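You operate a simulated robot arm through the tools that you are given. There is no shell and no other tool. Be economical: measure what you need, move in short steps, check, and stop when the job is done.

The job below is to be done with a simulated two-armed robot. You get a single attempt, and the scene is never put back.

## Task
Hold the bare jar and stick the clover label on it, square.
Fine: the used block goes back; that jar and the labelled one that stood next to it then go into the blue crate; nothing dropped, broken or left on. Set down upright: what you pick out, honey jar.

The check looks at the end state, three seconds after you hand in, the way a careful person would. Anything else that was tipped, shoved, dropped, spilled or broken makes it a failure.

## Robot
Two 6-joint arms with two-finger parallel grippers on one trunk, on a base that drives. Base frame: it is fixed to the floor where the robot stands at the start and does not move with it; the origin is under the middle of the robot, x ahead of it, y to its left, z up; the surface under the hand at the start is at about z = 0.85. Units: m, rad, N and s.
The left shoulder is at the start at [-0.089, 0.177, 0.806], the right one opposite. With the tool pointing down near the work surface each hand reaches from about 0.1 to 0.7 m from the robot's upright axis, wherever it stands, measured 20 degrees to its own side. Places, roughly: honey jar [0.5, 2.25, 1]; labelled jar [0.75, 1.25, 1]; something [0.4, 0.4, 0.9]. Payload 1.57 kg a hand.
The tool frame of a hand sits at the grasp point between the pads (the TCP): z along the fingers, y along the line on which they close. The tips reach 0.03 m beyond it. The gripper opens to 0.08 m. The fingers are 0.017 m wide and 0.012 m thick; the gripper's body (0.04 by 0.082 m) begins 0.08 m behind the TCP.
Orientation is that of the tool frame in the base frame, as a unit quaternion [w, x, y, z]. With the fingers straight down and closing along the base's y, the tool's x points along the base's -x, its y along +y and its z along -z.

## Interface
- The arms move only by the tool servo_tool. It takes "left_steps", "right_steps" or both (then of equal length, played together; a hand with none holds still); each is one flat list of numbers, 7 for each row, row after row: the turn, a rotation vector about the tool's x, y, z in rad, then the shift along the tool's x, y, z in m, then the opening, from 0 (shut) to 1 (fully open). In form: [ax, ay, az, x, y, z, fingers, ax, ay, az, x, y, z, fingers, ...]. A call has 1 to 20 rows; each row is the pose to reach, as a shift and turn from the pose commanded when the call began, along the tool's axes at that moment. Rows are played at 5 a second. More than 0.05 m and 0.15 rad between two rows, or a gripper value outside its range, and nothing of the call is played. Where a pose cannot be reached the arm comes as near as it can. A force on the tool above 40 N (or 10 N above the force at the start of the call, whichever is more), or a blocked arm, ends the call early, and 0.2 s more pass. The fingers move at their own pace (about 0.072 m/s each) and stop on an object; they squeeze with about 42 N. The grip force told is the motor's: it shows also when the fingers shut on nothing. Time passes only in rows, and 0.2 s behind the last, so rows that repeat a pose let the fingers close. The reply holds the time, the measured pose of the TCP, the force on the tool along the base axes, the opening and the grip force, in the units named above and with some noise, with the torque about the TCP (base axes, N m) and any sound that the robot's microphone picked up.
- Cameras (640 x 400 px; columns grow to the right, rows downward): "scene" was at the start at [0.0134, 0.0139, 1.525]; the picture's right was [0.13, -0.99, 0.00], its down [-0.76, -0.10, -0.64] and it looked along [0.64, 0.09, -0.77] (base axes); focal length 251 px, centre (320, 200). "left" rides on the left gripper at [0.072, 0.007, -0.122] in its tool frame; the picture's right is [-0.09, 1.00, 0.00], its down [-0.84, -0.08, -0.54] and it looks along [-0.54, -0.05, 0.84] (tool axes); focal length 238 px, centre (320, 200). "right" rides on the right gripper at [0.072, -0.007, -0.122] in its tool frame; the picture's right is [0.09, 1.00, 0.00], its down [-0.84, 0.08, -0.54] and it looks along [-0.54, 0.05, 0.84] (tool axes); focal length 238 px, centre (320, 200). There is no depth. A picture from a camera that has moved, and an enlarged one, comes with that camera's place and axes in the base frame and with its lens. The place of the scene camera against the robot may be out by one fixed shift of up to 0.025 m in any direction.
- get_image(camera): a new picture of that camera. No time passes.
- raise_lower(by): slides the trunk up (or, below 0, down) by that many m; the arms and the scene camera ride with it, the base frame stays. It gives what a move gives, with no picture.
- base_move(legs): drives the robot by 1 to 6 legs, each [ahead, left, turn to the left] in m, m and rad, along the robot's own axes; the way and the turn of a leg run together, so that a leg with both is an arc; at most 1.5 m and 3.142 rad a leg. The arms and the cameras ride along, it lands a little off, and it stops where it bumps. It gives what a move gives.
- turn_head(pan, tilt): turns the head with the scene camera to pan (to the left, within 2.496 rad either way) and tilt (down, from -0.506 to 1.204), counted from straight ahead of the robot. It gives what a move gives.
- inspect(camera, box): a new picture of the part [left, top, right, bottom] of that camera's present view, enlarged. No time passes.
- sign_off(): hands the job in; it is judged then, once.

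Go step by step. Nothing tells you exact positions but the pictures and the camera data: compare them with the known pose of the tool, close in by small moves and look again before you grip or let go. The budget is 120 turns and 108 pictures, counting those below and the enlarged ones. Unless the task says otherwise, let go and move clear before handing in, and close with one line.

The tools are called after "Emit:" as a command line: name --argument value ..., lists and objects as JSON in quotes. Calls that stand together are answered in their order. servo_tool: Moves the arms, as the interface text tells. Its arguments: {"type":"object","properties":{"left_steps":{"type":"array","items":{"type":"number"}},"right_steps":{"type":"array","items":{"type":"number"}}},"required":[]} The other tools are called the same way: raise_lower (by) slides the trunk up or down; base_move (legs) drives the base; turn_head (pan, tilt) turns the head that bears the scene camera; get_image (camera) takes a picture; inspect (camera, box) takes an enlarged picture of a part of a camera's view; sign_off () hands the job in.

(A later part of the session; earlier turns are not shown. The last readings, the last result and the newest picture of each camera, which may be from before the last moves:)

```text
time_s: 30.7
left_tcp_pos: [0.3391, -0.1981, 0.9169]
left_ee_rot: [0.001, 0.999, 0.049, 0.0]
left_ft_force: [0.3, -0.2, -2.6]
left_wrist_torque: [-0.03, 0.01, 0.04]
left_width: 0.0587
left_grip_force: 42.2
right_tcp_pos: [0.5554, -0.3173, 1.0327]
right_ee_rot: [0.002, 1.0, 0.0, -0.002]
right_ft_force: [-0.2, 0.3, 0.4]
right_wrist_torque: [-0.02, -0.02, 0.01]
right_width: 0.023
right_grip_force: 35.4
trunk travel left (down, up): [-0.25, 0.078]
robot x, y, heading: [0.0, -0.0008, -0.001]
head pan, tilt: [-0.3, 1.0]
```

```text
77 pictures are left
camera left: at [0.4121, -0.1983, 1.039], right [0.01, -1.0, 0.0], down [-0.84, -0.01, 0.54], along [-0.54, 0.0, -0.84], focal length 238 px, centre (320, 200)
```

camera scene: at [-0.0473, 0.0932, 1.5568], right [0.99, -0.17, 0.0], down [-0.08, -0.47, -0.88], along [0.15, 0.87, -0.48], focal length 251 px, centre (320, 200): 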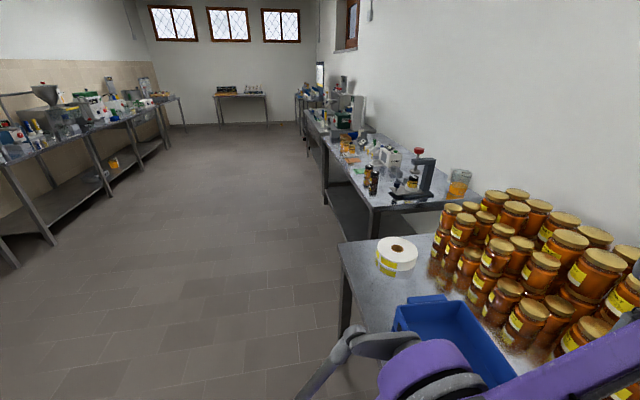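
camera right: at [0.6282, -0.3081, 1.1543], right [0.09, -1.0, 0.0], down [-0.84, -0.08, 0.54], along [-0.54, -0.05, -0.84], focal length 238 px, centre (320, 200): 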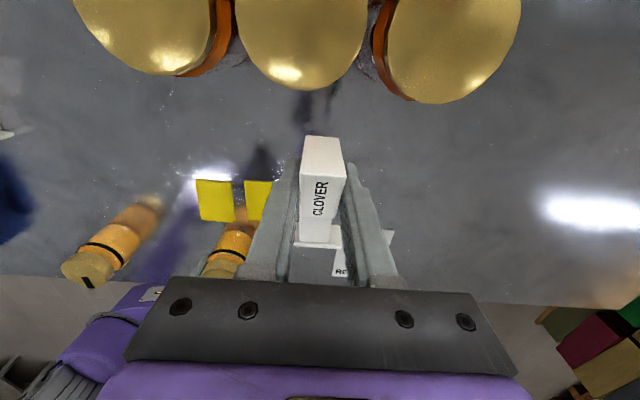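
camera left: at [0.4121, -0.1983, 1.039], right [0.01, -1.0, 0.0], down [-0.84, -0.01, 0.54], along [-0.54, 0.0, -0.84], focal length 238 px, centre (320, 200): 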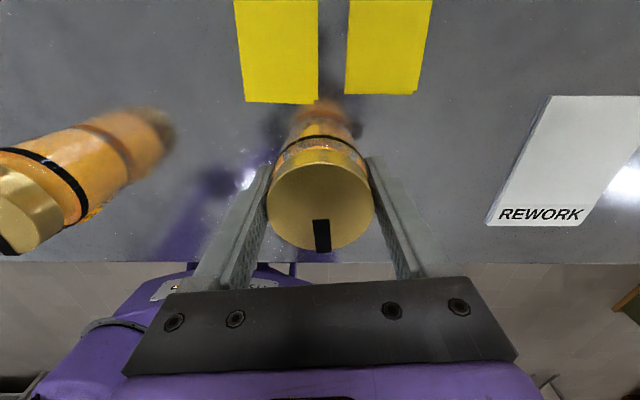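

Both are held. Now I turn the jar in place to face right (−y), and swing the block clear and round so its label will face left (+y).

Emit:
servo_tool --right_steps '[0, 0, -0.145, -0.031, 0.0166, 0, 0, 0, 0, -0.29, -0.062, 0.0332, 0, 0, 0, 0, -0.435, -0.093, 0.0498, 0, 0, 0, 0, -0.58, -0.124, 0.0664, 0, 0, 0, 0, -0.725, -0.155, 0.083, 0, 0, 0, 0, -0.87, -0.155, 0.083, 0, 0, 0, 0, -1.015, -0.155, 0.083, 0, 0, 0, 0, -1.16, -0.155, 0.083, 0, 0, 0, 0, -1.305, -0.155, 0.083, 0, 0, 0, 0, -1.45, -0.155, 0.083, 0, 0, 0, 0, -1.595, -0.155, 0.083, 0, 0, 0, 0, -1.74, -0.155, 0.083, 0, 0, 0, 0, -1.885, -0.155, 0.083, 0, 0, 0, 0, -2.03, -0.155, 0.083, 0, 0, 0, 0, -2.175, -0.155, 0.083, 0, 0, 0, 0, -2.32, -0.155, 0.083, 0, 0, 0, 0, -2.465, -0.155, 0.083, 0, 0, 0, 0, -2.61, -0.155, 0.083, 0, 0, 0, 0, -2.755, -0.155, 0.083, 0, 0, 0, 0, -2.9, -0.155, 0.083, 0, 0]' --left_steps '[0, 0, 0, 0, 0, 0, 0, 0, 0, 0, 0, 0, 0, 0, 0, 0, 0, 0, 0, 0, 0, 0, 0, 0, 0, 0, 0, 0, 0, 0, 0, 0, 0, 0, 0, 0, 0, -0.134, 0, 0, 0, 0, 0, 0, -0.268, 0, 0, 0, 0, 0, 0, -0.402, 0, 0, 0, 0, 0, 0, -0.536, 0, 0, 0, 0, 0, 0, -0.67, 0, 0, 0, 0, 0, 0, -0.804, 0, 0, 0, 0, 0, 0, -0.938, 0, 0, 0, 0, 0, 0, -1.072, 0, 0, 0, 0, 0, 0, -1.206, 0, 0, 0, 0, 0, 0, -1.34, 0, 0, 0, 0, 0, 0, -1.473, 0, 0, 0, 0, 0, 0, -1.473, 0, 0, 0, 0, 0, 0, -1.473, 0, 0, 0, 0, 0, 0, -1.473, 0, 0, 0, 0, 0, 0, -1.473, 0, 0, 0, 0]'

Emit:
servo_tool --right_steps '[0, 0, -0.145, 0, 0, 0, 0, 0, 0, -0.29, 0, 0, 0, 0, 0, 0, -0.435, 0, 0, 0, 0, 0, 0, -0.58, 0, 0, 0, 0, 0, 0, -0.725, 0, 0, 0, 0, 0, 0, -0.87, 0, 0, 0, 0, 0, 0, -1.015, 0, 0, 0, 0, 0, 0, -1.16, 0, 0, 0, 0, 0, 0, -1.305, 0, 0, 0, 0, 0, 0, -1.45, 0, 0, 0, 0, 0, 0, -1.595, 0, 0, 0, 0, 0, 0, -1.74, 0, 0, 0, 0, 0, 0, -1.812, 0, 0, 0, 0, 0, 0, -1.812, 0, 0, 0, 0]'

Emit:
get_image --camera "right"

Emit:
get_image --camera "scene"

```text
time_s: 34.9
left_tcp_pos: [0.3408, -0.1997, 0.9162]
left_ee_rot: [0.0, 0.707, 0.708, 0.001]
left_ft_force: [-0.2, 0.3, -3.4]
left_wrist_torque: [0.0, 0.0, 0.0]
left_width: 0.0591
left_grip_force: 42.2
right_tcp_pos: [0.4028, -0.3983, 1.032]
right_ee_rot: [-0.001, 0.117, 0.993, -0.002]
right_ft_force: [0.2, 0.2, -1.3]
right_wrist_torque: [-0.01, 0.02, -0.01]
right_width: 0.023
right_grip_force: 35.0
trunk travel left (down, up): [-0.25, 0.078]
robot x, y, heading: [0.0016, 0.0005, -0.001]
head pan, tilt: [-0.3, 1.0]
```

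```text
time_s: 37.9
left_tcp_pos: [0.3415, -0.2003, 0.9175]
left_ee_rot: [0.0, 0.707, 0.707, 0.0]
left_ft_force: [0.1, 0.1, -2.5]
left_wrist_torque: [-0.01, -0.01, 0.0]
left_width: 0.0586
left_grip_force: 42.1
right_tcp_pos: [0.4034, -0.3989, 1.0318]
right_ee_rot: [0.002, 0.708, -0.706, -0.001]
right_ft_force: [-0.1, 0.3, 0.0]
right_wrist_torque: [0.03, 0.02, -0.04]
right_width: 0.0232
right_grip_force: 35.2
trunk travel left (down, up): [-0.25, 0.078]
robot x, y, heading: [-0.0003, -0.0003, -0.003]
head pan, tilt: [-0.3, 1.0]
```

```text
76 pictures are left
camera right: at [0.4116, -0.4695, 1.1549], right [-1.0, -0.1, 0.0], down [-0.08, 0.84, 0.54], along [-0.05, 0.54, -0.84], focal length 238 px, centre (320, 200)
```

right: 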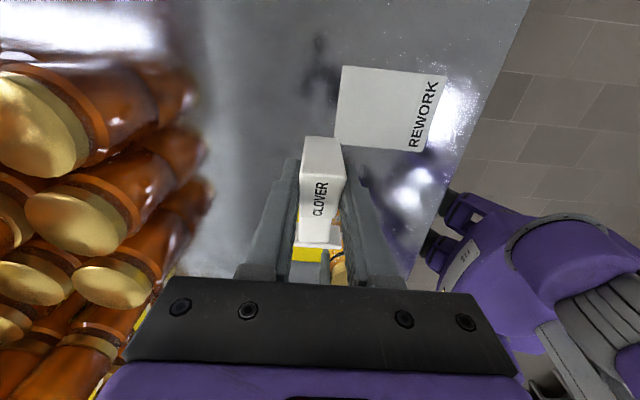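

```text
75 pictures are left
camera scene: at [0.0039, -0.0171, 1.5157], right [-0.3, -0.96, 0.0], down [-0.8, 0.25, -0.54], along [0.52, -0.16, -0.84], focal length 251 px, centre (320, 200)
```

scene: 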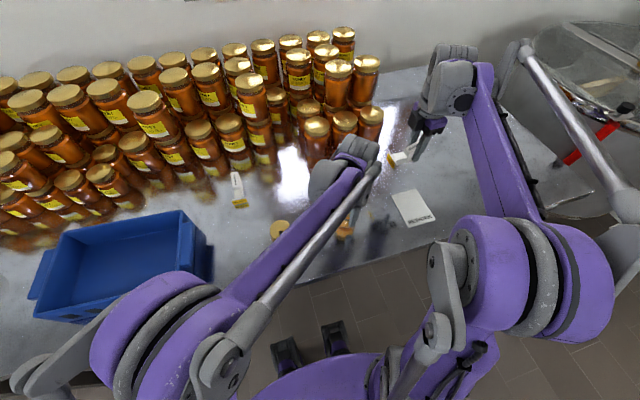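

Jar is held with its front turned to −y; I'll tilt the right hand to view the jar's front and confirm its bearing.

Emit:
servo_tool --right_steps '[0, -0.12, 0, 0.006, 0, -0.018, 0, 0, -0.24, 0, 0.012, 0, -0.036, 0, 0, -0.36, 0, 0.018, 0, -0.054, 0, 0, -0.48, 0, 0.024, 0, -0.072, 0, 0, -0.6, 0, 0.03, 0, -0.09, 0, 0, -0.6, 0, 0.03, 0, -0.09, 0]'

Emit:
get_image --camera "right"

```text
time_s: 39.3
left_tcp_pos: [0.3409, -0.1983, 0.9167]
left_ee_rot: [0.0, 0.706, 0.708, 0.001]
left_ft_force: [0.2, -0.2, -3.1]
left_wrist_torque: [0.0, -0.01, -0.01]
left_width: 0.0588
left_grip_force: 41.7
right_tcp_pos: [0.4038, -0.4272, 1.1219]
right_ee_rot: [-0.207, 0.676, -0.676, -0.209]
right_ft_force: [0.5, 0.1, -1.1]
right_wrist_torque: [-0.05, -0.04, -0.02]
right_width: 0.0234
right_grip_force: 35.4
trunk travel left (down, up): [-0.25, 0.078]
robot x, y, heading: [-0.0048, 0.0018, 0.0]
head pan, tilt: [-0.3, 1.0]
```

```text
74 pictures are left
camera right: at [0.4115, -0.5539, 1.1822], right [-1.0, -0.08, -0.05], down [-0.08, 0.39, 0.92], along [-0.05, 0.92, -0.39], focal length 238 px, centre (320, 200)
```

right: 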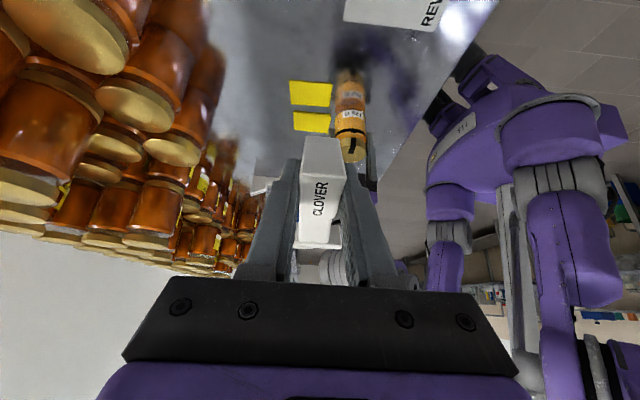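

Emit:
inspect --camera "right" --box '[310, 50, 400, 180]'

```text
3.08 times, centred on (355, 115) of right
camera zoom: at [0.4115, -0.5539, 1.1822], right [-1.0, -0.08, -0.05], down [-0.08, 0.39, 0.92], along [-0.05, 0.92, -0.39], focal length 733 px, centre (212, 462)
```

zoom: 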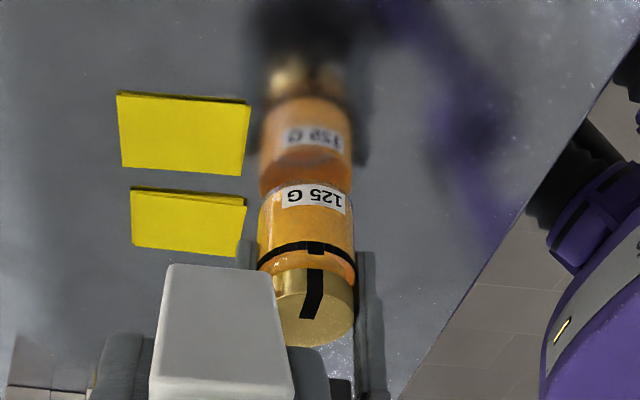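

The jar's front and 125 G label face −y within about a degree. Lowering the jar to the table (still held) and bringing the block upright to a stand-off in front of it.

Emit:
servo_tool --right_steps '[0, 0.1, 0, 0.0106, 0.0106, 0.0353, 0, 0, 0.2, 0, 0.0212, 0.0213, 0.0705, 0, 0, 0.3, 0, 0.0319, 0.0319, 0.1058, 0, 0, 0.4, 0, 0.0425, 0.0425, 0.1411, 0, 0, 0.5, 0, 0.0531, 0.0532, 0.1763, 0, 0, 0.6, 0, 0.0637, 0.0638, 0.2116, 0, 0, 0.6, 0, 0.0637, 0.0638, 0.2116, 0]' --left_steps '[0, 0, 0, 0, 0, 0.0025, 0, 0, 0, 0, 0, 0, 0.005, 0, 0, 0, 0, 0, 0, 0.0075, 0, 0, 0, 0, 0, 0, 0.0075, 0, 0, 0, 0, 0, 0, 0.0075, 0, 0, 0, 0, 0, 0, 0.0075, 0, 0, 0, 0, 0, 0, 0.0075, 0]'

Emit:
turn_head --pan -0.6 --tilt 1.0

Emit:
get_image --camera "scene"

Emit:
get_image --camera "right"

Emit:
get_image --camera "left"

```text
time_s: 40.9
left_tcp_pos: [0.3404, -0.201, 0.9085]
left_ee_rot: [0.0, 0.707, 0.707, 0.0]
left_ft_force: [3.5, -1.4, 9.8]
left_wrist_torque: [-0.02, -0.11, 0.0]
left_width: 0.0591
left_grip_force: 42.0
right_tcp_pos: [0.337, -0.3627, 0.912]
right_ee_rot: [0.003, 0.708, -0.706, 0.002]
right_ft_force: [-0.4, 0.7, 0.0]
right_wrist_torque: [-0.01, -0.03, -0.02]
right_width: 0.0232
right_grip_force: 35.4
trunk travel left (down, up): [-0.25, 0.078]
robot x, y, heading: [-0.001, -0.0004, -0.005]
head pan, tilt: [-0.3, 1.0]
```

```text
time_s: 41.7
left_tcp_pos: [0.3398, -0.1993, 0.9093]
left_ee_rot: [0.0, 0.708, 0.707, 0.0]
left_ft_force: [1.8, -1.4, 11.3]
left_wrist_torque: [-0.01, -0.05, -0.01]
left_width: 0.0591
left_grip_force: 41.8
right_tcp_pos: [0.3382, -0.3647, 0.9132]
right_ee_rot: [0.002, 0.709, -0.706, 0.001]
right_ft_force: [0.0, -0.4, -0.8]
right_wrist_torque: [-0.01, 0.03, -0.01]
right_width: 0.0234
right_grip_force: 35.1
trunk travel left (down, up): [-0.25, 0.078]
robot x, y, heading: [-0.0022, 0.0036, -0.001]
head pan, tilt: [-0.6, 1.0]
```

```text
72 pictures are left
camera scene: at [-0.0056, -0.0356, 1.5157], right [-0.56, -0.83, 0.0], down [-0.69, 0.47, -0.54], along [0.45, -0.3, -0.84], focal length 251 px, centre (320, 200)
```

scene: 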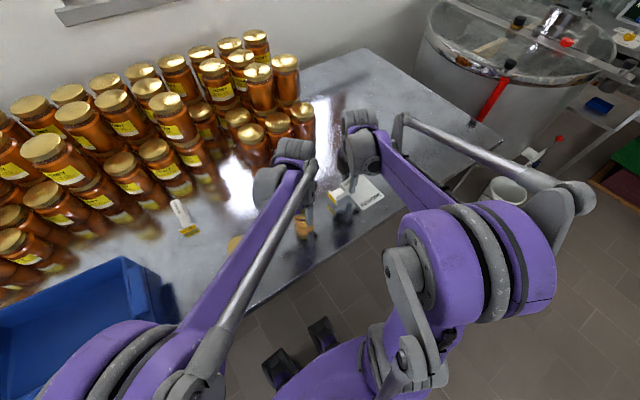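

```text
71 pictures are left
camera right: at [0.3458, -0.4339, 1.0349], right [-1.0, -0.09, 0.0], down [-0.08, 0.84, 0.54], along [-0.05, 0.54, -0.84], focal length 238 px, centre (320, 200)
```

right: 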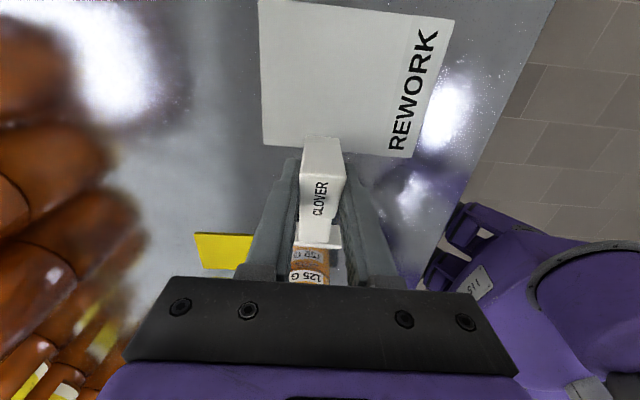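

```text
70 pictures are left
camera left: at [0.3461, -0.1273, 1.0316], right [1.0, -0.09, 0.0], down [-0.08, -0.84, 0.54], along [-0.05, -0.54, -0.84], focal length 238 px, centre (320, 200)
```

left: 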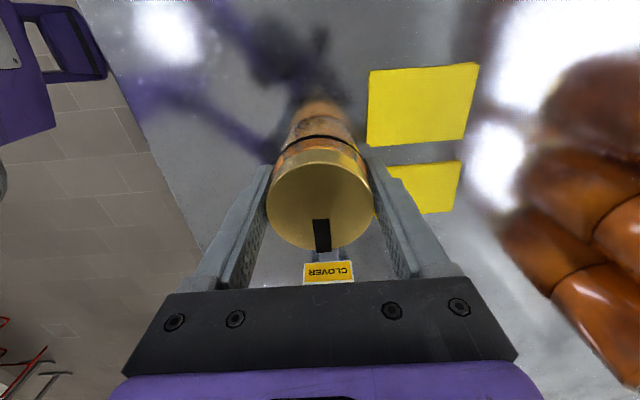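

Emit:
inspect --camera "left" --box '[250, 150, 390, 300]'

Emit:
inspect --camera "right" --box '[270, 190, 370, 300]'

Emit:
inspect --camera "scene" --box '[270, 150, 400, 260]'

```text
2.67 times, centred on (320, 225) of left
camera zoom: at [0.3461, -0.1273, 1.0316], right [1.0, -0.09, 0.0], down [-0.08, -0.84, 0.54], along [-0.05, -0.54, -0.84], focal length 636 px, centre (320, 133)
```

zoom: 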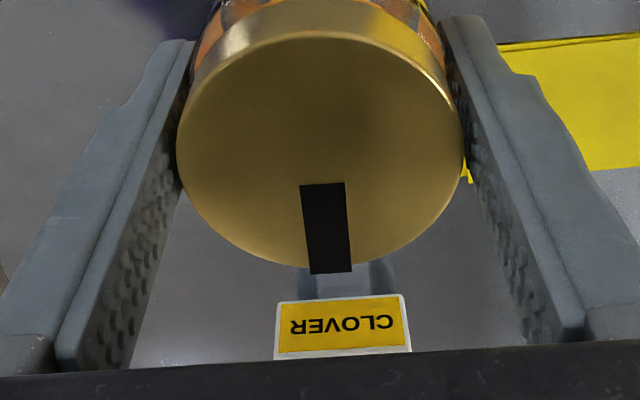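

```text
3.64 times, centred on (320, 245) of right
camera zoom: at [0.3458, -0.4339, 1.0349], right [-1.0, -0.09, 0.0], down [-0.08, 0.84, 0.54], along [-0.05, 0.54, -0.84], focal length 867 px, centre (320, 36)
```

zoom: 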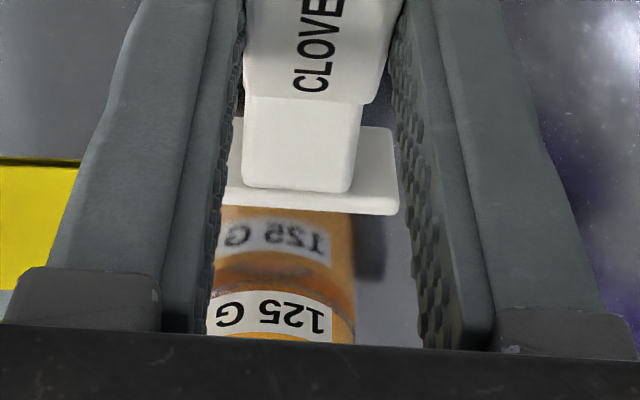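

```text
3.64 times, centred on (335, 205) of scene
camera zoom: at [-0.0056, -0.0356, 1.5157], right [-0.56, -0.83, 0.0], down [-0.69, 0.47, -0.54], along [0.45, -0.3, -0.84], focal length 912 px, centre (266, 182)
```

zoom: 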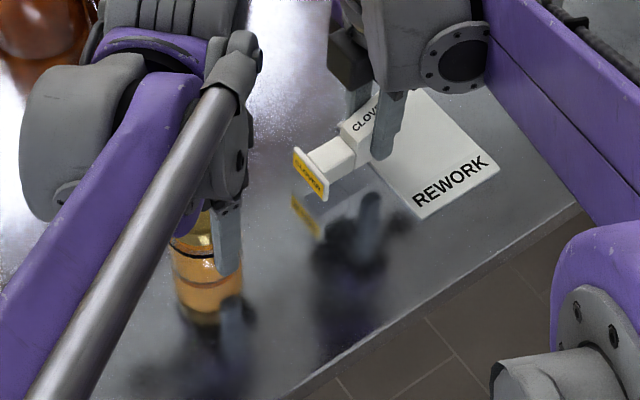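

The cross-views are excellent: the label is level, about 3.5 mm too far to −x and about 3 mm low. I correct those and close to a few millimetres.

Emit:
servo_tool --right_steps '[0, 0, 0, 0, -0.0035, -0.0035, 0, 0, 0, 0, -0.024, -0.0035, -0.0035, 0, 0, 0, 0, -0.048, -0.0035, -0.0035, 0, 0, 0, 0, -0.0687, -0.0035, -0.0035, 0, 0, 0, 0, -0.0687, -0.0035, -0.0035, 0]'

Emit:
inspect --camera "scene" --box '[280, 170, 370, 250]'

Emit:
inspect --camera "right" --box '[270, 190, 370, 300]'

Emit:
inspect --camera "left" --box '[250, 150, 390, 300]'

```text
time_s: 42.9
left_tcp_pos: [0.3396, -0.1995, 0.9103]
left_ee_rot: [-0.001, 0.706, 0.708, 0.001]
left_ft_force: [2.0, -1.2, 7.8]
left_wrist_torque: [-0.04, -0.14, 0.0]
left_width: 0.0587
left_grip_force: 42.0
right_tcp_pos: [0.3412, -0.2936, 0.9175]
right_ee_rot: [0.002, 0.708, -0.707, 0.001]
right_ft_force: [1.2, -0.2, -0.7]
right_wrist_torque: [0.03, 0.01, -0.02]
right_width: 0.0233
right_grip_force: 35.5
trunk travel left (down, up): [-0.25, 0.078]
robot x, y, heading: [0.0009, -0.0004, 0.001]
head pan, tilt: [-0.6, 1.0]
```

```text
5.00 times, centred on (325, 210) of scene
camera zoom: at [-0.0057, -0.0356, 1.5157], right [-0.56, -0.83, 0.0], down [-0.69, 0.48, -0.54], along [0.45, -0.31, -0.84], focal length 1253 px, centre (295, 150)
```

zoom: 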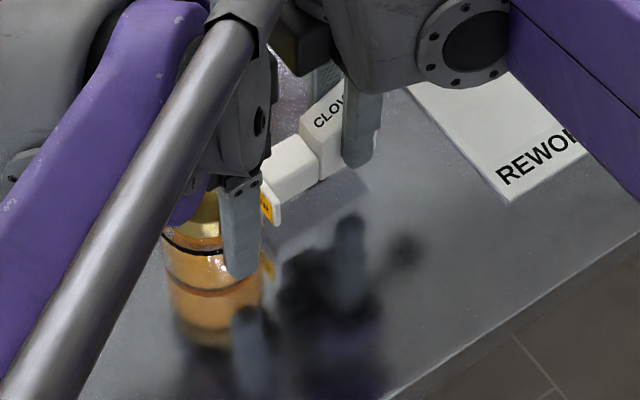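

```text
3.64 times, centred on (320, 245) of right
camera zoom: at [0.3494, -0.3639, 1.0389], right [-1.0, -0.09, 0.0], down [-0.08, 0.84, 0.54], along [-0.05, 0.54, -0.84], focal length 867 px, centre (320, 36)
```

zoom: 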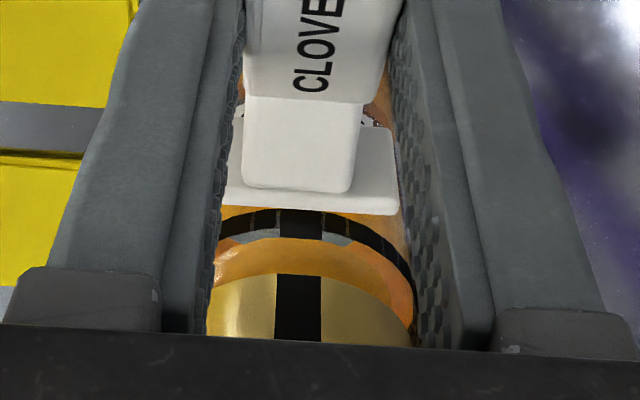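

```text
2.67 times, centred on (320, 225) of left
camera zoom: at [0.346, -0.1272, 1.0315], right [1.0, -0.09, 0.0], down [-0.08, -0.84, 0.54], along [-0.05, -0.54, -0.84], focal length 636 px, centre (320, 133)
```

zoom: 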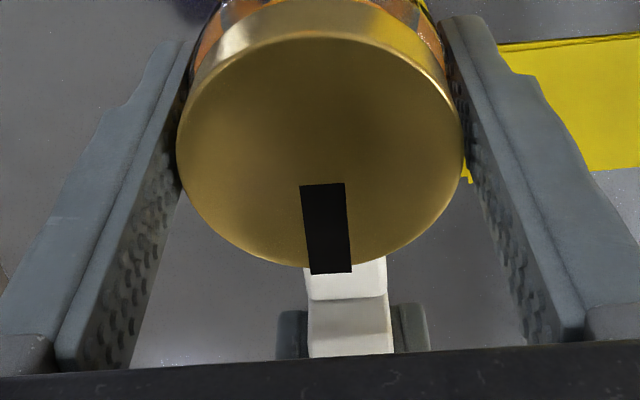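

Everything lines up; I lower by 2.5 mm so the label fits between the 125 G label and the band, then press gently.

Emit:
servo_tool --right_steps '[0, 0, 0, 0, 0, 0.0025, 0, 0, 0, 0, -0.002, 0, 0.0025, 0, 0, 0, 0, -0.004, 0, 0.0025, 0, 0, 0, 0, -0.006, 0, 0.0025, 0, 0, 0, 0, -0.007, 0, 0.0025, 0, 0, 0, 0, -0.007, 0, 0.0025, 0]'

Emit:
inspect --camera "right" --box '[270, 190, 370, 300]'

```text
time_s: 44.3
left_tcp_pos: [0.3393, -0.1985, 0.9094]
left_ee_rot: [-0.002, 0.707, 0.708, 0.001]
left_ft_force: [-1.7, 25.6, -1.4]
left_wrist_torque: [0.6, 0.02, 0.01]
left_width: 0.059
left_grip_force: 42.3
right_tcp_pos: [0.342, -0.2884, 0.914]
right_ee_rot: [0.004, 0.708, -0.706, 0.002]
right_ft_force: [1.6, -29.2, 5.4]
right_wrist_torque: [-0.03, 0.03, -0.01]
right_width: 0.023
right_grip_force: 35.1
trunk travel left (down, up): [-0.25, 0.078]
robot x, y, heading: [0.0038, 0.0009, 0.002]
head pan, tilt: [-0.6, 1.0]
```

```text
3.64 times, centred on (320, 245) of right
camera zoom: at [0.3496, -0.3581, 1.036], right [-1.0, -0.09, 0.0], down [-0.08, 0.84, 0.54], along [-0.05, 0.53, -0.84], focal length 867 px, centre (320, 36)
```

zoom: 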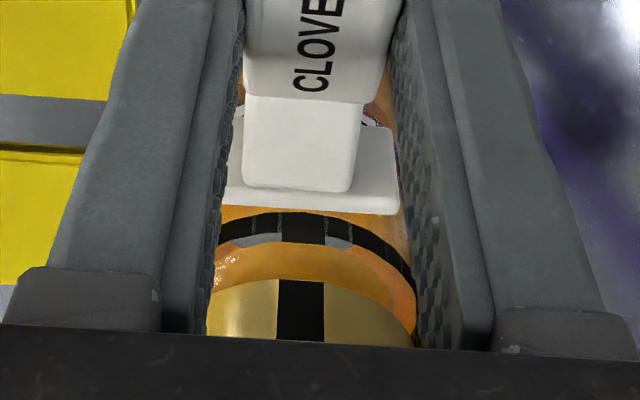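

Contact at about 29 N. Now back straight off and look at the jar.

Emit:
servo_tool --right_steps '[0, 0, 0, 0, 0, 0, 0, 0, 0, 0, 0, 0, 0, 0, 0, 0, 0, 0.005, 0, 0, 0, 0, 0, 0, 0.03, 0, 0, 0, 0, 0, 0, 0.07, 0, 0, 0]'

Emit:
inspect --camera "right" --box '[270, 190, 370, 300]'

Emit:
inspect --camera "left" --box '[250, 150, 390, 300]'

```text
time_s: 45.5
left_tcp_pos: [0.339, -0.2007, 0.9094]
left_ee_rot: [0.0, 0.707, 0.707, 0.001]
left_ft_force: [0.1, -1.4, 1.6]
left_wrist_torque: [0.0, -0.01, 0.02]
left_width: 0.0589
left_grip_force: 42.0
right_tcp_pos: [0.3413, -0.3546, 0.9135]
right_ee_rot: [0.002, 0.708, -0.706, 0.0]
right_ft_force: [0.1, -0.2, -1.1]
right_wrist_torque: [0.02, -0.01, -0.04]
right_width: 0.0232
right_grip_force: 34.9
trunk travel left (down, up): [-0.25, 0.078]
robot x, y, heading: [-0.0007, -0.0019, -0.005]
head pan, tilt: [-0.6, 1.0]
```

```text
3.64 times, centred on (320, 245) of right
camera zoom: at [0.3493, -0.4262, 1.0359], right [-1.0, -0.1, 0.0], down [-0.08, 0.84, 0.54], along [-0.05, 0.54, -0.84], focal length 867 px, centre (320, 36)
```

zoom: 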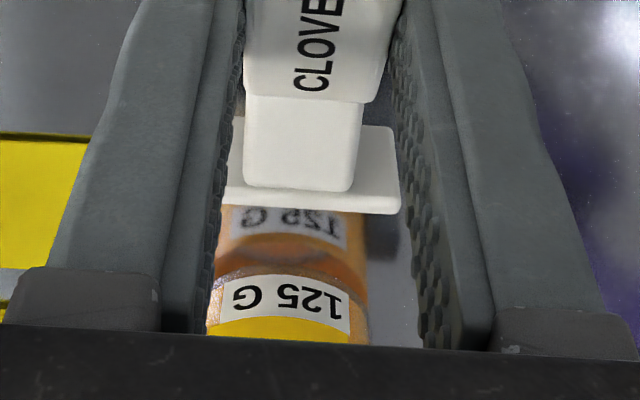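

```text
2.67 times, centred on (320, 225) of left
camera zoom: at [0.346, -0.1285, 1.0314], right [1.0, -0.09, 0.0], down [-0.08, -0.84, 0.54], along [-0.05, -0.54, -0.84], focal length 636 px, centre (320, 133)
```

zoom: 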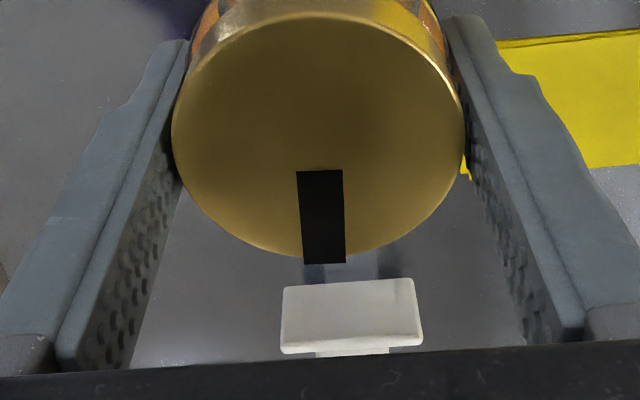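

The yellow label is on the jar and the block's plate is blank. Backing up to view the label squarely.

Emit:
servo_tool --right_steps '[0, -0.1, 0, 0.012, -0.0104, -0.0348, 0, 0, -0.2, 0, 0.0241, -0.0208, -0.0695, 0, 0, -0.3, 0, 0.0362, -0.0313, -0.1042, 0, 0, -0.4, 0, 0.0483, -0.0417, -0.139, 0, 0, -0.5, 0, 0.0603, -0.0521, -0.1738, 0, 0, -0.6, 0, 0.0724, -0.0625, -0.2085, 0, 0, -0.6, 0, 0.0724, -0.0625, -0.2085, 0]'

Emit:
inspect --camera "right" --box '[310, 60, 390, 170]'

```text
time_s: 47.1
left_tcp_pos: [0.3397, -0.1995, 0.9086]
left_ee_rot: [0.0, 0.707, 0.707, -0.001]
left_ft_force: [0.5, 0.0, 2.3]
left_wrist_torque: [0.09, -0.06, -0.05]
left_width: 0.059
left_grip_force: 41.9
right_tcp_pos: [0.4043, -0.4275, 1.1235]
right_ee_rot: [-0.207, 0.676, -0.675, -0.209]
right_ft_force: [-0.1, 0.7, -1.0]
right_wrist_torque: [-0.03, -0.01, 0.01]
right_width: 0.0232
right_grip_force: 35.6
trunk travel left (down, up): [-0.25, 0.078]
robot x, y, heading: [0.0006, -0.0019, -0.005]
head pan, tilt: [-0.6, 1.0]
```

```text
3.64 times, centred on (350, 115) of right
camera zoom: at [0.4131, -0.5552, 1.1835], right [-1.0, -0.08, -0.05], down [-0.08, 0.39, 0.92], along [-0.05, 0.92, -0.39], focal length 867 px, centre (211, 509)
```

zoom: 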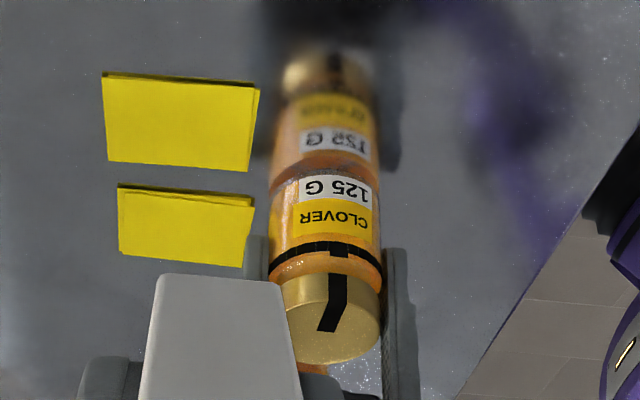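

The CLOVER label sits square, directly above the 125 G label and under the band. Now I return the block: upright, unwind the wrist; and look at the crate with the head.

Emit:
servo_tool --right_steps '[0, 0.12, 0, -0.0004, -0.004, 0.01, 0, 0, 0.24, 0, -0.0008, -0.008, 0.02, 0, 0, 0.36, 0, -0.0012, -0.012, 0.03, 0, 0, 0.48, 0, -0.0016, -0.016, 0.04, 0, 0, 0.6, 0, -0.002, -0.02, 0.05, 0, 0, 0.6, 0, -0.002, -0.02, 0.05, 0]'

Emit:
servo_tool --right_steps '[0, 0, 0.145, 0, 0, 0, 0, 0, 0, 0.29, 0, 0, 0, 0, 0, 0, 0.435, 0, 0, 0, 0, 0, 0, 0.58, 0, 0, 0, 0, 0, 0, 0.725, 0, 0, 0, 0, 0, 0, 0.87, 0, 0, 0, 0, 0, 0, 1.015, 0, 0, 0, 0, 0, 0, 1.16, 0, 0, 0, 0, 0, 0, 1.305, 0, 0, 0, 0, 0, 0, 1.45, 0, 0, 0, 0, 0, 0, 1.595, 0, 0, 0, 0, 0, 0, 1.74, 0, 0, 0, 0, 0, 0, 1.885, 0, 0, 0, 0, 0, 0, 2.03, 0, 0, 0, 0, 0, 0, 2.175, 0, 0, 0, 0, 0, 0, 2.32, 0, 0, 0, 0, 0, 0, 2.465, 0, 0, 0, 0, 0, 0, 2.61, 0, 0, 0, 0, 0, 0, 2.755, 0, 0, 0, 0, 0, 0, 2.9, 0, 0, 0, 0]'

Emit:
servo_tool --right_steps '[0, 0, 0.145, 0, 0, 0, 0, 0, 0, 0.29, 0, 0, 0, 0, 0, 0, 0.435, 0, 0, 0, 0, 0, 0, 0.58, 0, 0, 0, 0, 0, 0, 0.725, 0, 0, 0, 0, 0, 0, 0.87, 0, 0, 0, 0, 0, 0, 1.015, 0, 0, 0, 0, 0, 0, 1.16, 0, 0, 0, 0, 0, 0, 1.305, 0, 0, 0, 0, 0, 0, 1.45, 0, 0, 0, 0, 0, 0, 1.595, 0, 0, 0, 0, 0, 0, 1.74, 0, 0, 0, 0, 0, 0, 1.812, 0, 0, 0, 0, 0, 0, 1.812, 0, 0, 0, 0]'

Emit:
get_image --camera "right"

Emit:
turn_head --pan 0.7 --tilt 1.0

Emit:
get_image --camera "scene"

```text
time_s: 48.5
left_tcp_pos: [0.3394, -0.2002, 0.9091]
left_ee_rot: [0.0, 0.707, 0.707, 0.0]
left_ft_force: [0.7, 0.7, 2.2]
left_wrist_torque: [0.19, -0.03, -0.02]
left_width: 0.0588
left_grip_force: 42.0
right_tcp_pos: [0.4249, -0.3987, 1.0821]
right_ee_rot: [0.002, 0.708, -0.707, 0.001]
right_ft_force: [-0.6, 0.2, -0.8]
right_wrist_torque: [0.01, 0.01, -0.04]
right_width: 0.0232
right_grip_force: 35.4
trunk travel left (down, up): [-0.25, 0.078]
robot x, y, heading: [0.0009, -0.0008, 0.003]
head pan, tilt: [-0.6, 1.0]
```

```text
time_s: 52.7
left_tcp_pos: [0.3391, -0.1999, 0.9102]
left_ee_rot: [0.0, 0.707, 0.708, 0.0]
left_ft_force: [-0.3, -0.3, 3.7]
left_wrist_torque: [0.18, 0.03, 0.06]
left_width: 0.0587
left_grip_force: 42.2
right_tcp_pos: [0.4251, -0.3988, 1.0823]
right_ee_rot: [0.0, 0.617, 0.787, -0.003]
right_ft_force: [1.2, -0.8, -1.7]
right_wrist_torque: [0.03, 0.0, 0.0]
right_width: 0.0231
right_grip_force: 36.0
trunk travel left (down, up): [-0.25, 0.078]
robot x, y, heading: [-0.0026, 0.0, 0.006]
head pan, tilt: [-0.6, 1.0]
```

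```text
time_s: 55.7
left_tcp_pos: [0.3381, -0.2, 0.9083]
left_ee_rot: [0.001, 0.707, 0.707, 0.0]
left_ft_force: [0.2, -0.6, 4.5]
left_wrist_torque: [0.18, -0.06, -0.06]
left_width: 0.0588
left_grip_force: 42.0
right_tcp_pos: [0.4245, -0.3992, 1.0813]
right_ee_rot: [0.002, 1.0, 0.001, -0.001]
right_ft_force: [0.3, -0.8, -1.1]
right_wrist_torque: [0.0, 0.0, -0.01]
right_width: 0.0233
right_grip_force: 35.8
trunk travel left (down, up): [-0.25, 0.078]
robot x, y, heading: [0.002, -0.0006, 0.001]
head pan, tilt: [-0.6, 1.0]
```

```text
59 pictures are left
camera right: at [0.498, -0.3898, 1.2037], right [0.09, -1.0, 0.0], down [-0.84, -0.08, 0.54], along [-0.54, -0.05, -0.84], focal length 238 px, centre (320, 200)
```

right: 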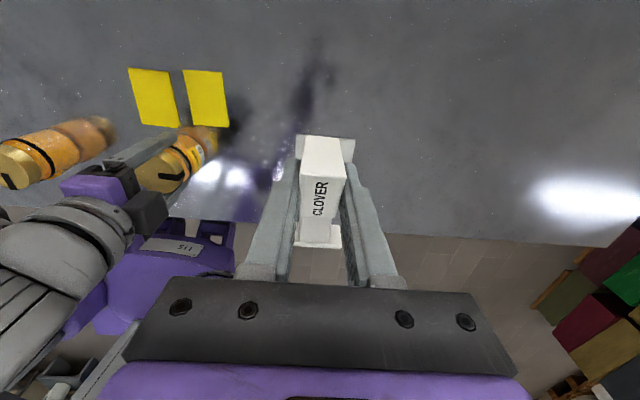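

```text
time_s: 57.2
left_tcp_pos: [0.3389, -0.2018, 0.9089]
left_ee_rot: [0.0, 0.707, 0.708, 0.0]
left_ft_force: [-0.7, 0.0, 4.2]
left_wrist_torque: [0.14, -0.09, 0.02]
left_width: 0.0586
left_grip_force: 42.3
right_tcp_pos: [0.4247, -0.397, 1.082]
right_ee_rot: [0.001, 1.0, 0.0, 0.0]
right_ft_force: [0.4, 0.5, -0.4]
right_wrist_torque: [0.01, -0.01, -0.02]
right_width: 0.0234
right_grip_force: 35.3
trunk travel left (down, up): [-0.25, 0.078]
robot x, y, heading: [-0.0025, 0.0033, -0.007]
head pan, tilt: [0.7, 1.0]
```

```text
58 pictures are left
camera scene: at [-0.0098, 0.0484, 1.5157], right [0.64, -0.77, 0.0], down [-0.64, -0.54, -0.54], along [0.41, 0.35, -0.84], focal length 251 px, centre (320, 200)
```

scene: 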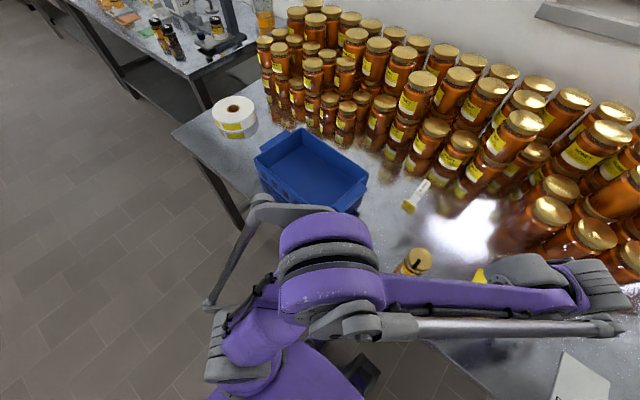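

Crate is visible at left. First I bring the block above its old place.

Emit:
servo_tool --right_steps '[0, 0, 0, 0.033, -0.0208, 0.01, 0, 0, 0, 0, 0.066, -0.0415, 0.02, 0, 0, 0, 0, 0.099, -0.0623, 0.03, 0, 0, 0, 0, 0.1325, -0.083, 0.04, 0, 0, 0, 0, 0.1325, -0.083, 0.08, 0, 0, 0, 0, 0.1325, -0.083, 0.12, 0, 0, 0, 0, 0.1325, -0.083, 0.16, 0, 0, 0, 0, 0.1325, -0.083, 0.16, 0]'

Emit:
get_image --camera "right"

```text
time_s: 59.0
left_tcp_pos: [0.3402, -0.1994, 0.9089]
left_ee_rot: [0.0, 0.707, 0.708, 0.0]
left_ft_force: [1.8, -1.2, 5.6]
left_wrist_torque: [0.21, -0.13, -0.03]
left_width: 0.0587
left_grip_force: 41.7
right_tcp_pos: [0.5578, -0.3151, 0.9197]
right_ee_rot: [0.001, 1.0, 0.001, -0.003]
right_ft_force: [-0.5, 0.7, -0.4]
right_wrist_torque: [-0.06, -0.02, 0.0]
right_width: 0.0231
right_grip_force: 35.3
trunk travel left (down, up): [-0.25, 0.078]
robot x, y, heading: [0.001, 0.0013, -0.003]
head pan, tilt: [0.7, 1.0]
```

```text
57 pictures are left
camera right: at [0.6305, -0.3066, 1.0421], right [0.09, -1.0, 0.0], down [-0.84, -0.08, 0.54], along [-0.54, -0.05, -0.84], focal length 238 px, centre (320, 200)
```

right: 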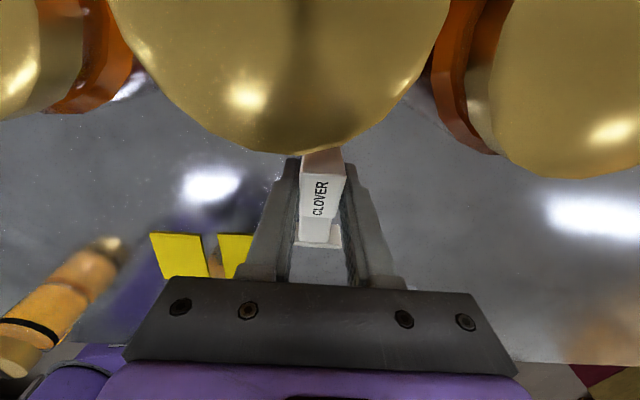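

Lowering the last ~27 mm in small steps to touch down.

Emit:
servo_tool --right_steps '[0, 0, 0, 0, 0, 0.012, 0, 0, 0, 0, 0, 0, 0.022, 0, 0, 0, 0, 0, 0, 0.026, 0, 0, 0, 0, 0, 0, 0.0275, 0, 0, 0, 0, 0, 0, 0.0275, 0]'

```text
time_s: 60.2
left_tcp_pos: [0.3404, -0.2008, 0.9094]
left_ee_rot: [0.0, 0.706, 0.708, 0.001]
left_ft_force: [1.9, -4.0, 10.9]
left_wrist_torque: [0.15, -0.06, -0.07]
left_width: 0.0589
left_grip_force: 42.1
right_tcp_pos: [0.5564, -0.3155, 0.8941]
right_ee_rot: [0.002, 1.0, 0.001, -0.001]
right_ft_force: [-0.4, 0.7, 0.1]
right_wrist_torque: [0.0, -0.04, -0.02]
right_width: 0.0234
right_grip_force: 35.6
trunk travel left (down, up): [-0.25, 0.078]
robot x, y, heading: [-0.0003, -0.004, 0.002]
head pan, tilt: [0.7, 1.0]
```

Emit:
servo_tool --right_steps '[0, 0, 0, 0, 0, 0.001, 0, 0, 0, 0, 0, 0, 0.002, 0, 0, 0, 0, 0, 0, 0.002, 0]'

```text
time_s: 61.0
left_tcp_pos: [0.3403, -0.1985, 0.9092]
left_ee_rot: [-0.001, 0.706, 0.708, 0.001]
left_ft_force: [-0.5, -0.1, -3.2]
left_wrist_torque: [0.02, 0.0, 0.02]
left_width: 0.059
left_grip_force: 41.8
right_tcp_pos: [0.5561, -0.317, 0.8928]
right_ee_rot: [0.001, 1.0, 0.001, -0.001]
right_ft_force: [1.7, -4.2, 14.4]
right_wrist_torque: [0.12, 0.5, 0.1]
right_width: 0.0232
right_grip_force: 35.4
trunk travel left (down, up): [-0.25, 0.078]
robot x, y, heading: [-0.0015, -0.0022, 0.001]
head pan, tilt: [0.7, 1.0]
```

Touchdown. Opening the right gripper and lifting straight out.

Emit:
servo_tool --right_steps '[0, 0, 0, 0, 0, -0.001, 0, 0, 0, 0, 0, 0, -0.001, 0.5, 0, 0, 0, 0, 0, -0.001, 1, 0, 0, 0, 0, 0, -0.001, 1, 0, 0, 0, 0, 0, -0.001, 1, 0, 0, 0, 0, 0, -0.04, 1, 0, 0, 0, 0, 0, -0.08, 1, 0, 0, 0, 0, 0, -0.12, 1, 0, 0, 0, 0, 0, -0.16, 1, 0, 0, 0, -0.03, 0.03, -0.2, 1, 0, 0, 0, -0.06, 0.06, -0.2, 1]'

Emit:
get_image --camera "right"

Emit:
inspect --camera "scene" --box '[230, 100, 390, 230]'

```text
refused: row 10 steps farther than a row can; nothing moved
```

```text
56 pictures are left
camera right: at [0.6296, -0.3077, 1.0142], right [0.09, -1.0, 0.0], down [-0.84, -0.08, 0.54], along [-0.54, -0.05, -0.84], focal length 238 px, centre (320, 200)
```

right: 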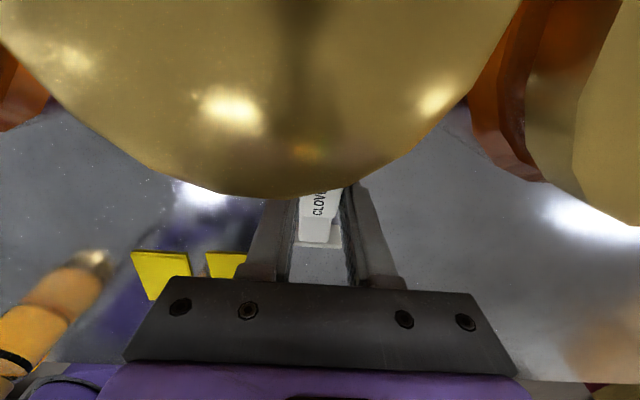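

```text
3.08 times, centred on (310, 165) of scene
camera zoom: at [-0.0103, 0.0485, 1.5158], right [0.64, -0.76, 0.0], down [-0.64, -0.54, -0.54], along [0.41, 0.35, -0.84], focal length 771 px, centre (351, 308)
```

zoom: 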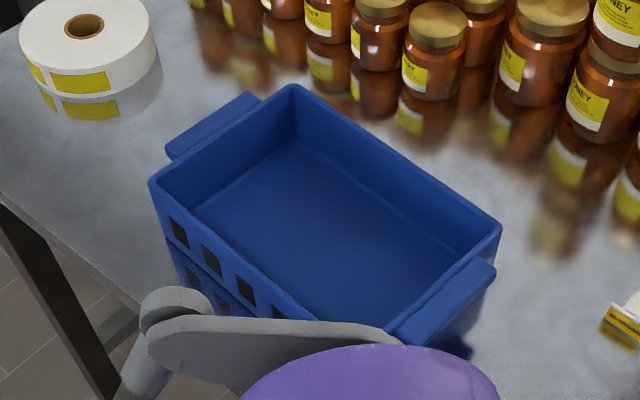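

Emit:
servo_tool --right_steps '[0, 0, 0, 0, 0, -0.001, 0, 0, 0, 0, 0, 0, -0.001, 0.5, 0, 0, 0, 0, 0, -0.001, 1, 0, 0, 0, 0, 0, -0.001, 1, 0, 0, 0, 0, 0, -0.001, 1, 0, 0, 0, 0, 0, -0.04, 1, 0, 0, 0, 0, 0, -0.08, 1, 0, 0, 0, 0, 0, -0.12, 1, 0, 0, 0, 0, 0, -0.16, 1, 0, 0, 0, -0.03, 0.03, -0.175, 1, 0, 0, 0, -0.06, 0.06, -0.19, 1]'

Emit:
get_image --camera "right"

```text
time_s: 63.4
left_tcp_pos: [0.3394, -0.1998, 0.9091]
left_ee_rot: [0.0, 0.707, 0.708, -0.001]
left_ft_force: [-0.1, 0.0, -2.8]
left_wrist_torque: [-0.03, 0.02, 0.0]
left_width: 0.0589
left_grip_force: 42.0
right_tcp_pos: [0.498, -0.376, 1.0824]
right_ee_rot: [0.001, 1.0, 0.002, -0.001]
right_ft_force: [0.1, -0.1, 0.0]
right_wrist_torque: [0.0, 0.03, 0.0]
right_width: 0.0801
right_grip_force: 0.1
trunk travel left (down, up): [-0.25, 0.078]
robot x, y, heading: [0.0031, 0.0042, -0.001]
head pan, tilt: [0.7, 1.0]
```

```text
54 pictures are left
camera right: at [0.5706, -0.3668, 1.205], right [0.1, -1.0, 0.0], down [-0.84, -0.08, 0.54], along [-0.54, -0.05, -0.84], focal length 238 px, centre (320, 200)
```

right: 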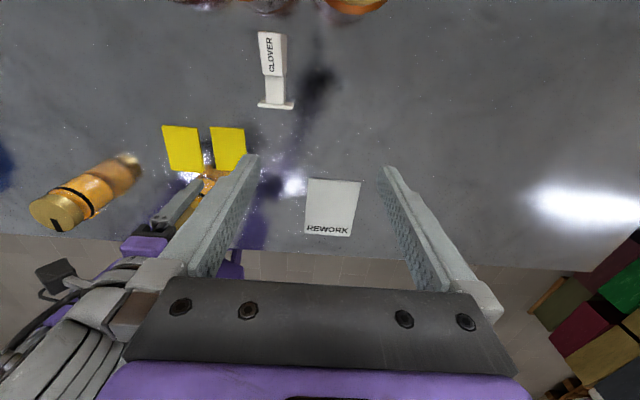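

Block is back upright in its place. Now I lift the jar and carry it above the crate.

Emit:
servo_tool --left_steps '[0, 0, 0, 0, 0, -0.035, 0, 0, 0, 0, 0, 0, -0.07, 0, 0, 0, 0, 0, 0, -0.105, 0, 0, 0, 0, 0, 0, -0.15, 0, 0, 0, 0, 0.04, 0.003, -0.15, 0, 0, 0, 0, 0.08, 0.006, -0.15, 0, 0, 0, 0, 0.12, 0.009, -0.15, 0, 0, 0, 0, 0.16, 0.012, -0.15, 0, 0, 0, 0, 0.2, 0.015, -0.15, 0, 0, 0, 0, 0.24, 0.018, -0.15, 0, 0, 0, 0, 0.28, 0.021, -0.15, 0, 0, 0, 0, 0.32, 0.024, -0.15, 0, 0, 0, 0, 0.36, 0.027, -0.15, 0, 0, 0, 0, 0.4, 0.03, -0.15, 0, 0, 0, 0, 0.44, 0.033, -0.15, 0, 0, 0, 0, 0.48, 0.036, -0.15, 0, 0, 0, 0, 0.48, 0.036, -0.15, 0]'

Emit:
get_image --camera "left"

Emit:
get_image --camera "scene"

```text
time_s: 67.0
left_tcp_pos: [0.3752, 0.2785, 1.0611]
left_ee_rot: [0.0, 0.707, 0.707, -0.001]
left_ft_force: [-0.3, 0.0, -2.5]
left_wrist_torque: [0.0, -0.01, 0.01]
left_width: 0.0588
left_grip_force: 41.7
right_tcp_pos: [0.4982, -0.3755, 1.0829]
right_ee_rot: [0.001, 1.0, 0.001, -0.002]
right_ft_force: [0.5, -0.3, 0.1]
right_wrist_torque: [0.0, 0.01, 0.0]
right_width: 0.0801
right_grip_force: 0.1
trunk travel left (down, up): [-0.25, 0.078]
robot x, y, heading: [-0.0002, -0.002, 0.0]
head pan, tilt: [0.7, 1.0]
```

```text
53 pictures are left
camera left: at [0.3817, 0.3513, 1.1827], right [1.0, -0.09, 0.0], down [-0.08, -0.84, 0.54], along [-0.05, -0.54, -0.84], focal length 238 px, centre (320, 200)
```

left: 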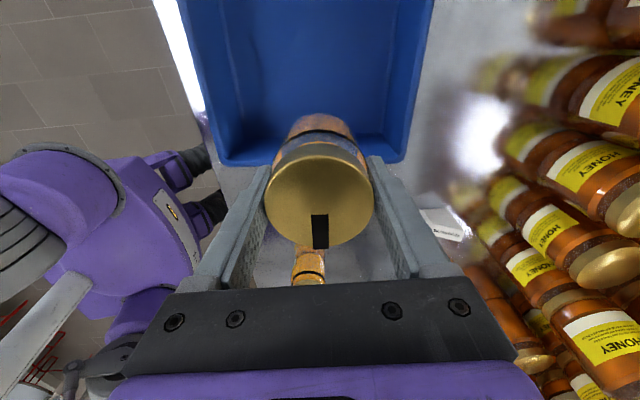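

```text
52 pictures are left
camera scene: at [-0.0097, 0.048, 1.5157], right [0.64, -0.76, 0.0], down [-0.64, -0.54, -0.54], along [0.41, 0.35, -0.84], focal length 251 px, centre (320, 200)
```

scene: 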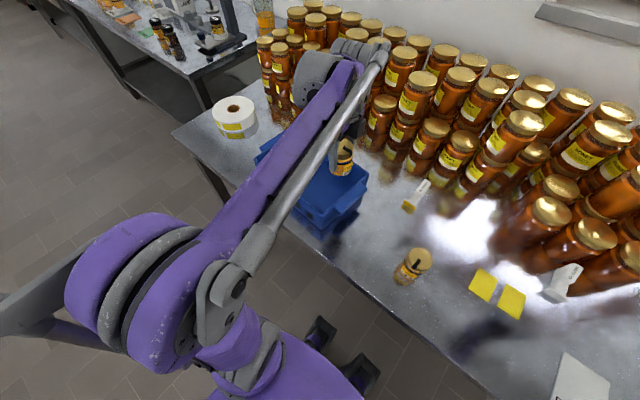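

The crate spans about x 0.25–0.465, from y≈0.24 on. I shift to (0.36, 0.33), lower partway, and look again.

Emit:
servo_tool --left_steps '[0, 0, 0, 0.026, -0.008, 0, 0, 0, 0, 0, 0.052, -0.015, 0, 0, 0, 0, 0, 0.052, -0.015, 0.04, 0, 0, 0, 0, 0.052, -0.015, 0.06, 0, 0, 0, 0, 0.052, -0.015, 0.06, 0]'

Emit:
get_image --camera "left"

Emit:
inspect --camera "scene" --box '[240, 100, 390, 240]'

```text
time_s: 68.2
left_tcp_pos: [0.3604, 0.3316, 0.9996]
left_ee_rot: [0.0, 0.708, 0.707, 0.0]
left_ft_force: [0.6, -0.4, -2.3]
left_wrist_torque: [-0.01, 0.03, -0.01]
left_width: 0.0588
left_grip_force: 42.2
right_tcp_pos: [0.4986, -0.3754, 1.0824]
right_ee_rot: [0.002, 1.0, 0.001, -0.002]
right_ft_force: [0.5, 0.0, -0.6]
right_wrist_torque: [0.03, -0.01, 0.01]
right_width: 0.0802
right_grip_force: 0.1
trunk travel left (down, up): [-0.25, 0.078]
robot x, y, heading: [-0.0008, -0.0008, -0.001]
head pan, tilt: [0.7, 1.0]
```

```text
51 pictures are left
camera left: at [0.3663, 0.4041, 1.122], right [1.0, -0.09, 0.0], down [-0.08, -0.84, 0.54], along [-0.05, -0.54, -0.84], focal length 238 px, centre (320, 200)
```

left: 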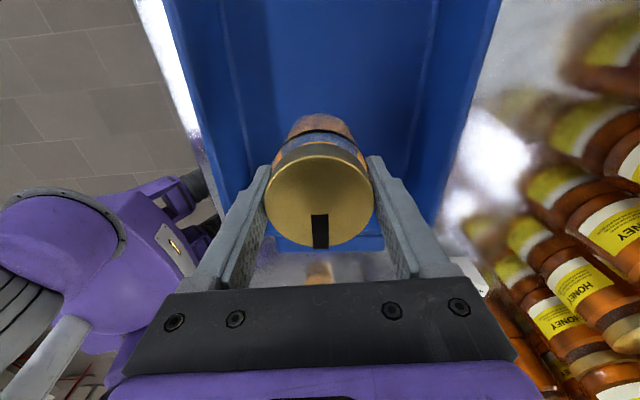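

```text
2.86 times, centred on (315, 170) of scene
camera zoom: at [-0.0095, 0.0485, 1.5157], right [0.64, -0.76, 0.0], down [-0.64, -0.54, -0.54], along [0.41, 0.35, -0.84], focal length 716 px, centre (334, 286)
```

zoom: 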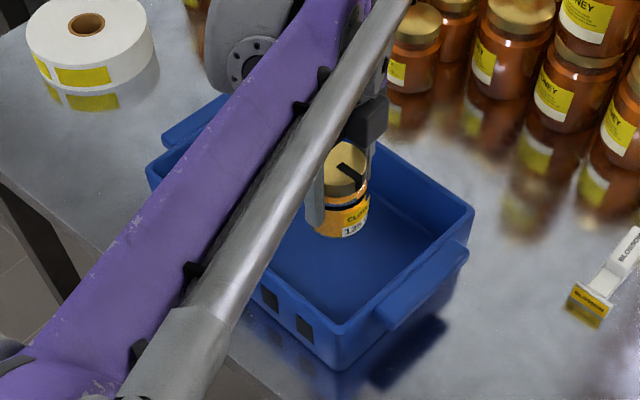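

Jar is well inside the crate outline. Lowering to the floor.

Emit:
servo_tool --left_steps '[0, 0, 0, 0, 0, 0.03, 0, 0, 0, 0, 0, 0, 0.06, 0, 0, 0, 0, 0, 0, 0.075, 0, 0, 0, 0, 0, 0, 0.079, 0, 0, 0, 0, 0, 0, 0.082, 0, 0, 0, 0, 0, 0, 0.082, 0]'

Emit:
get_image --camera "left"

```text
time_s: 69.6
left_tcp_pos: [0.3609, 0.3338, 0.9175]
left_ee_rot: [0.0, 0.706, 0.708, -0.001]
left_ft_force: [1.2, -1.1, -1.8]
left_wrist_torque: [0.02, -0.02, -0.01]
left_width: 0.0586
left_grip_force: 42.0
right_tcp_pos: [0.4994, -0.3755, 1.0834]
right_ee_rot: [0.001, 1.0, 0.001, -0.001]
right_ft_force: [-0.7, 0.0, 0.6]
right_wrist_torque: [0.02, 0.03, -0.01]
right_width: 0.0799
right_grip_force: 0.1
trunk travel left (down, up): [-0.25, 0.078]
robot x, y, heading: [-0.0021, -0.0015, -0.003]
head pan, tilt: [0.7, 1.0]
```

```text
49 pictures are left
camera left: at [0.3665, 0.4058, 1.0394], right [1.0, -0.09, 0.0], down [-0.08, -0.84, 0.54], along [-0.05, -0.54, -0.84], focal length 238 px, centre (320, 200)
```

left: 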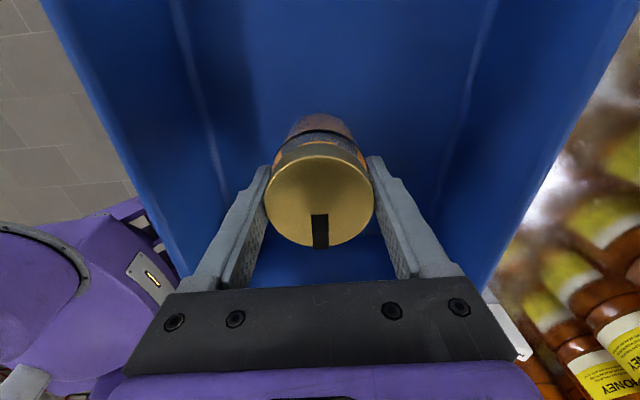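

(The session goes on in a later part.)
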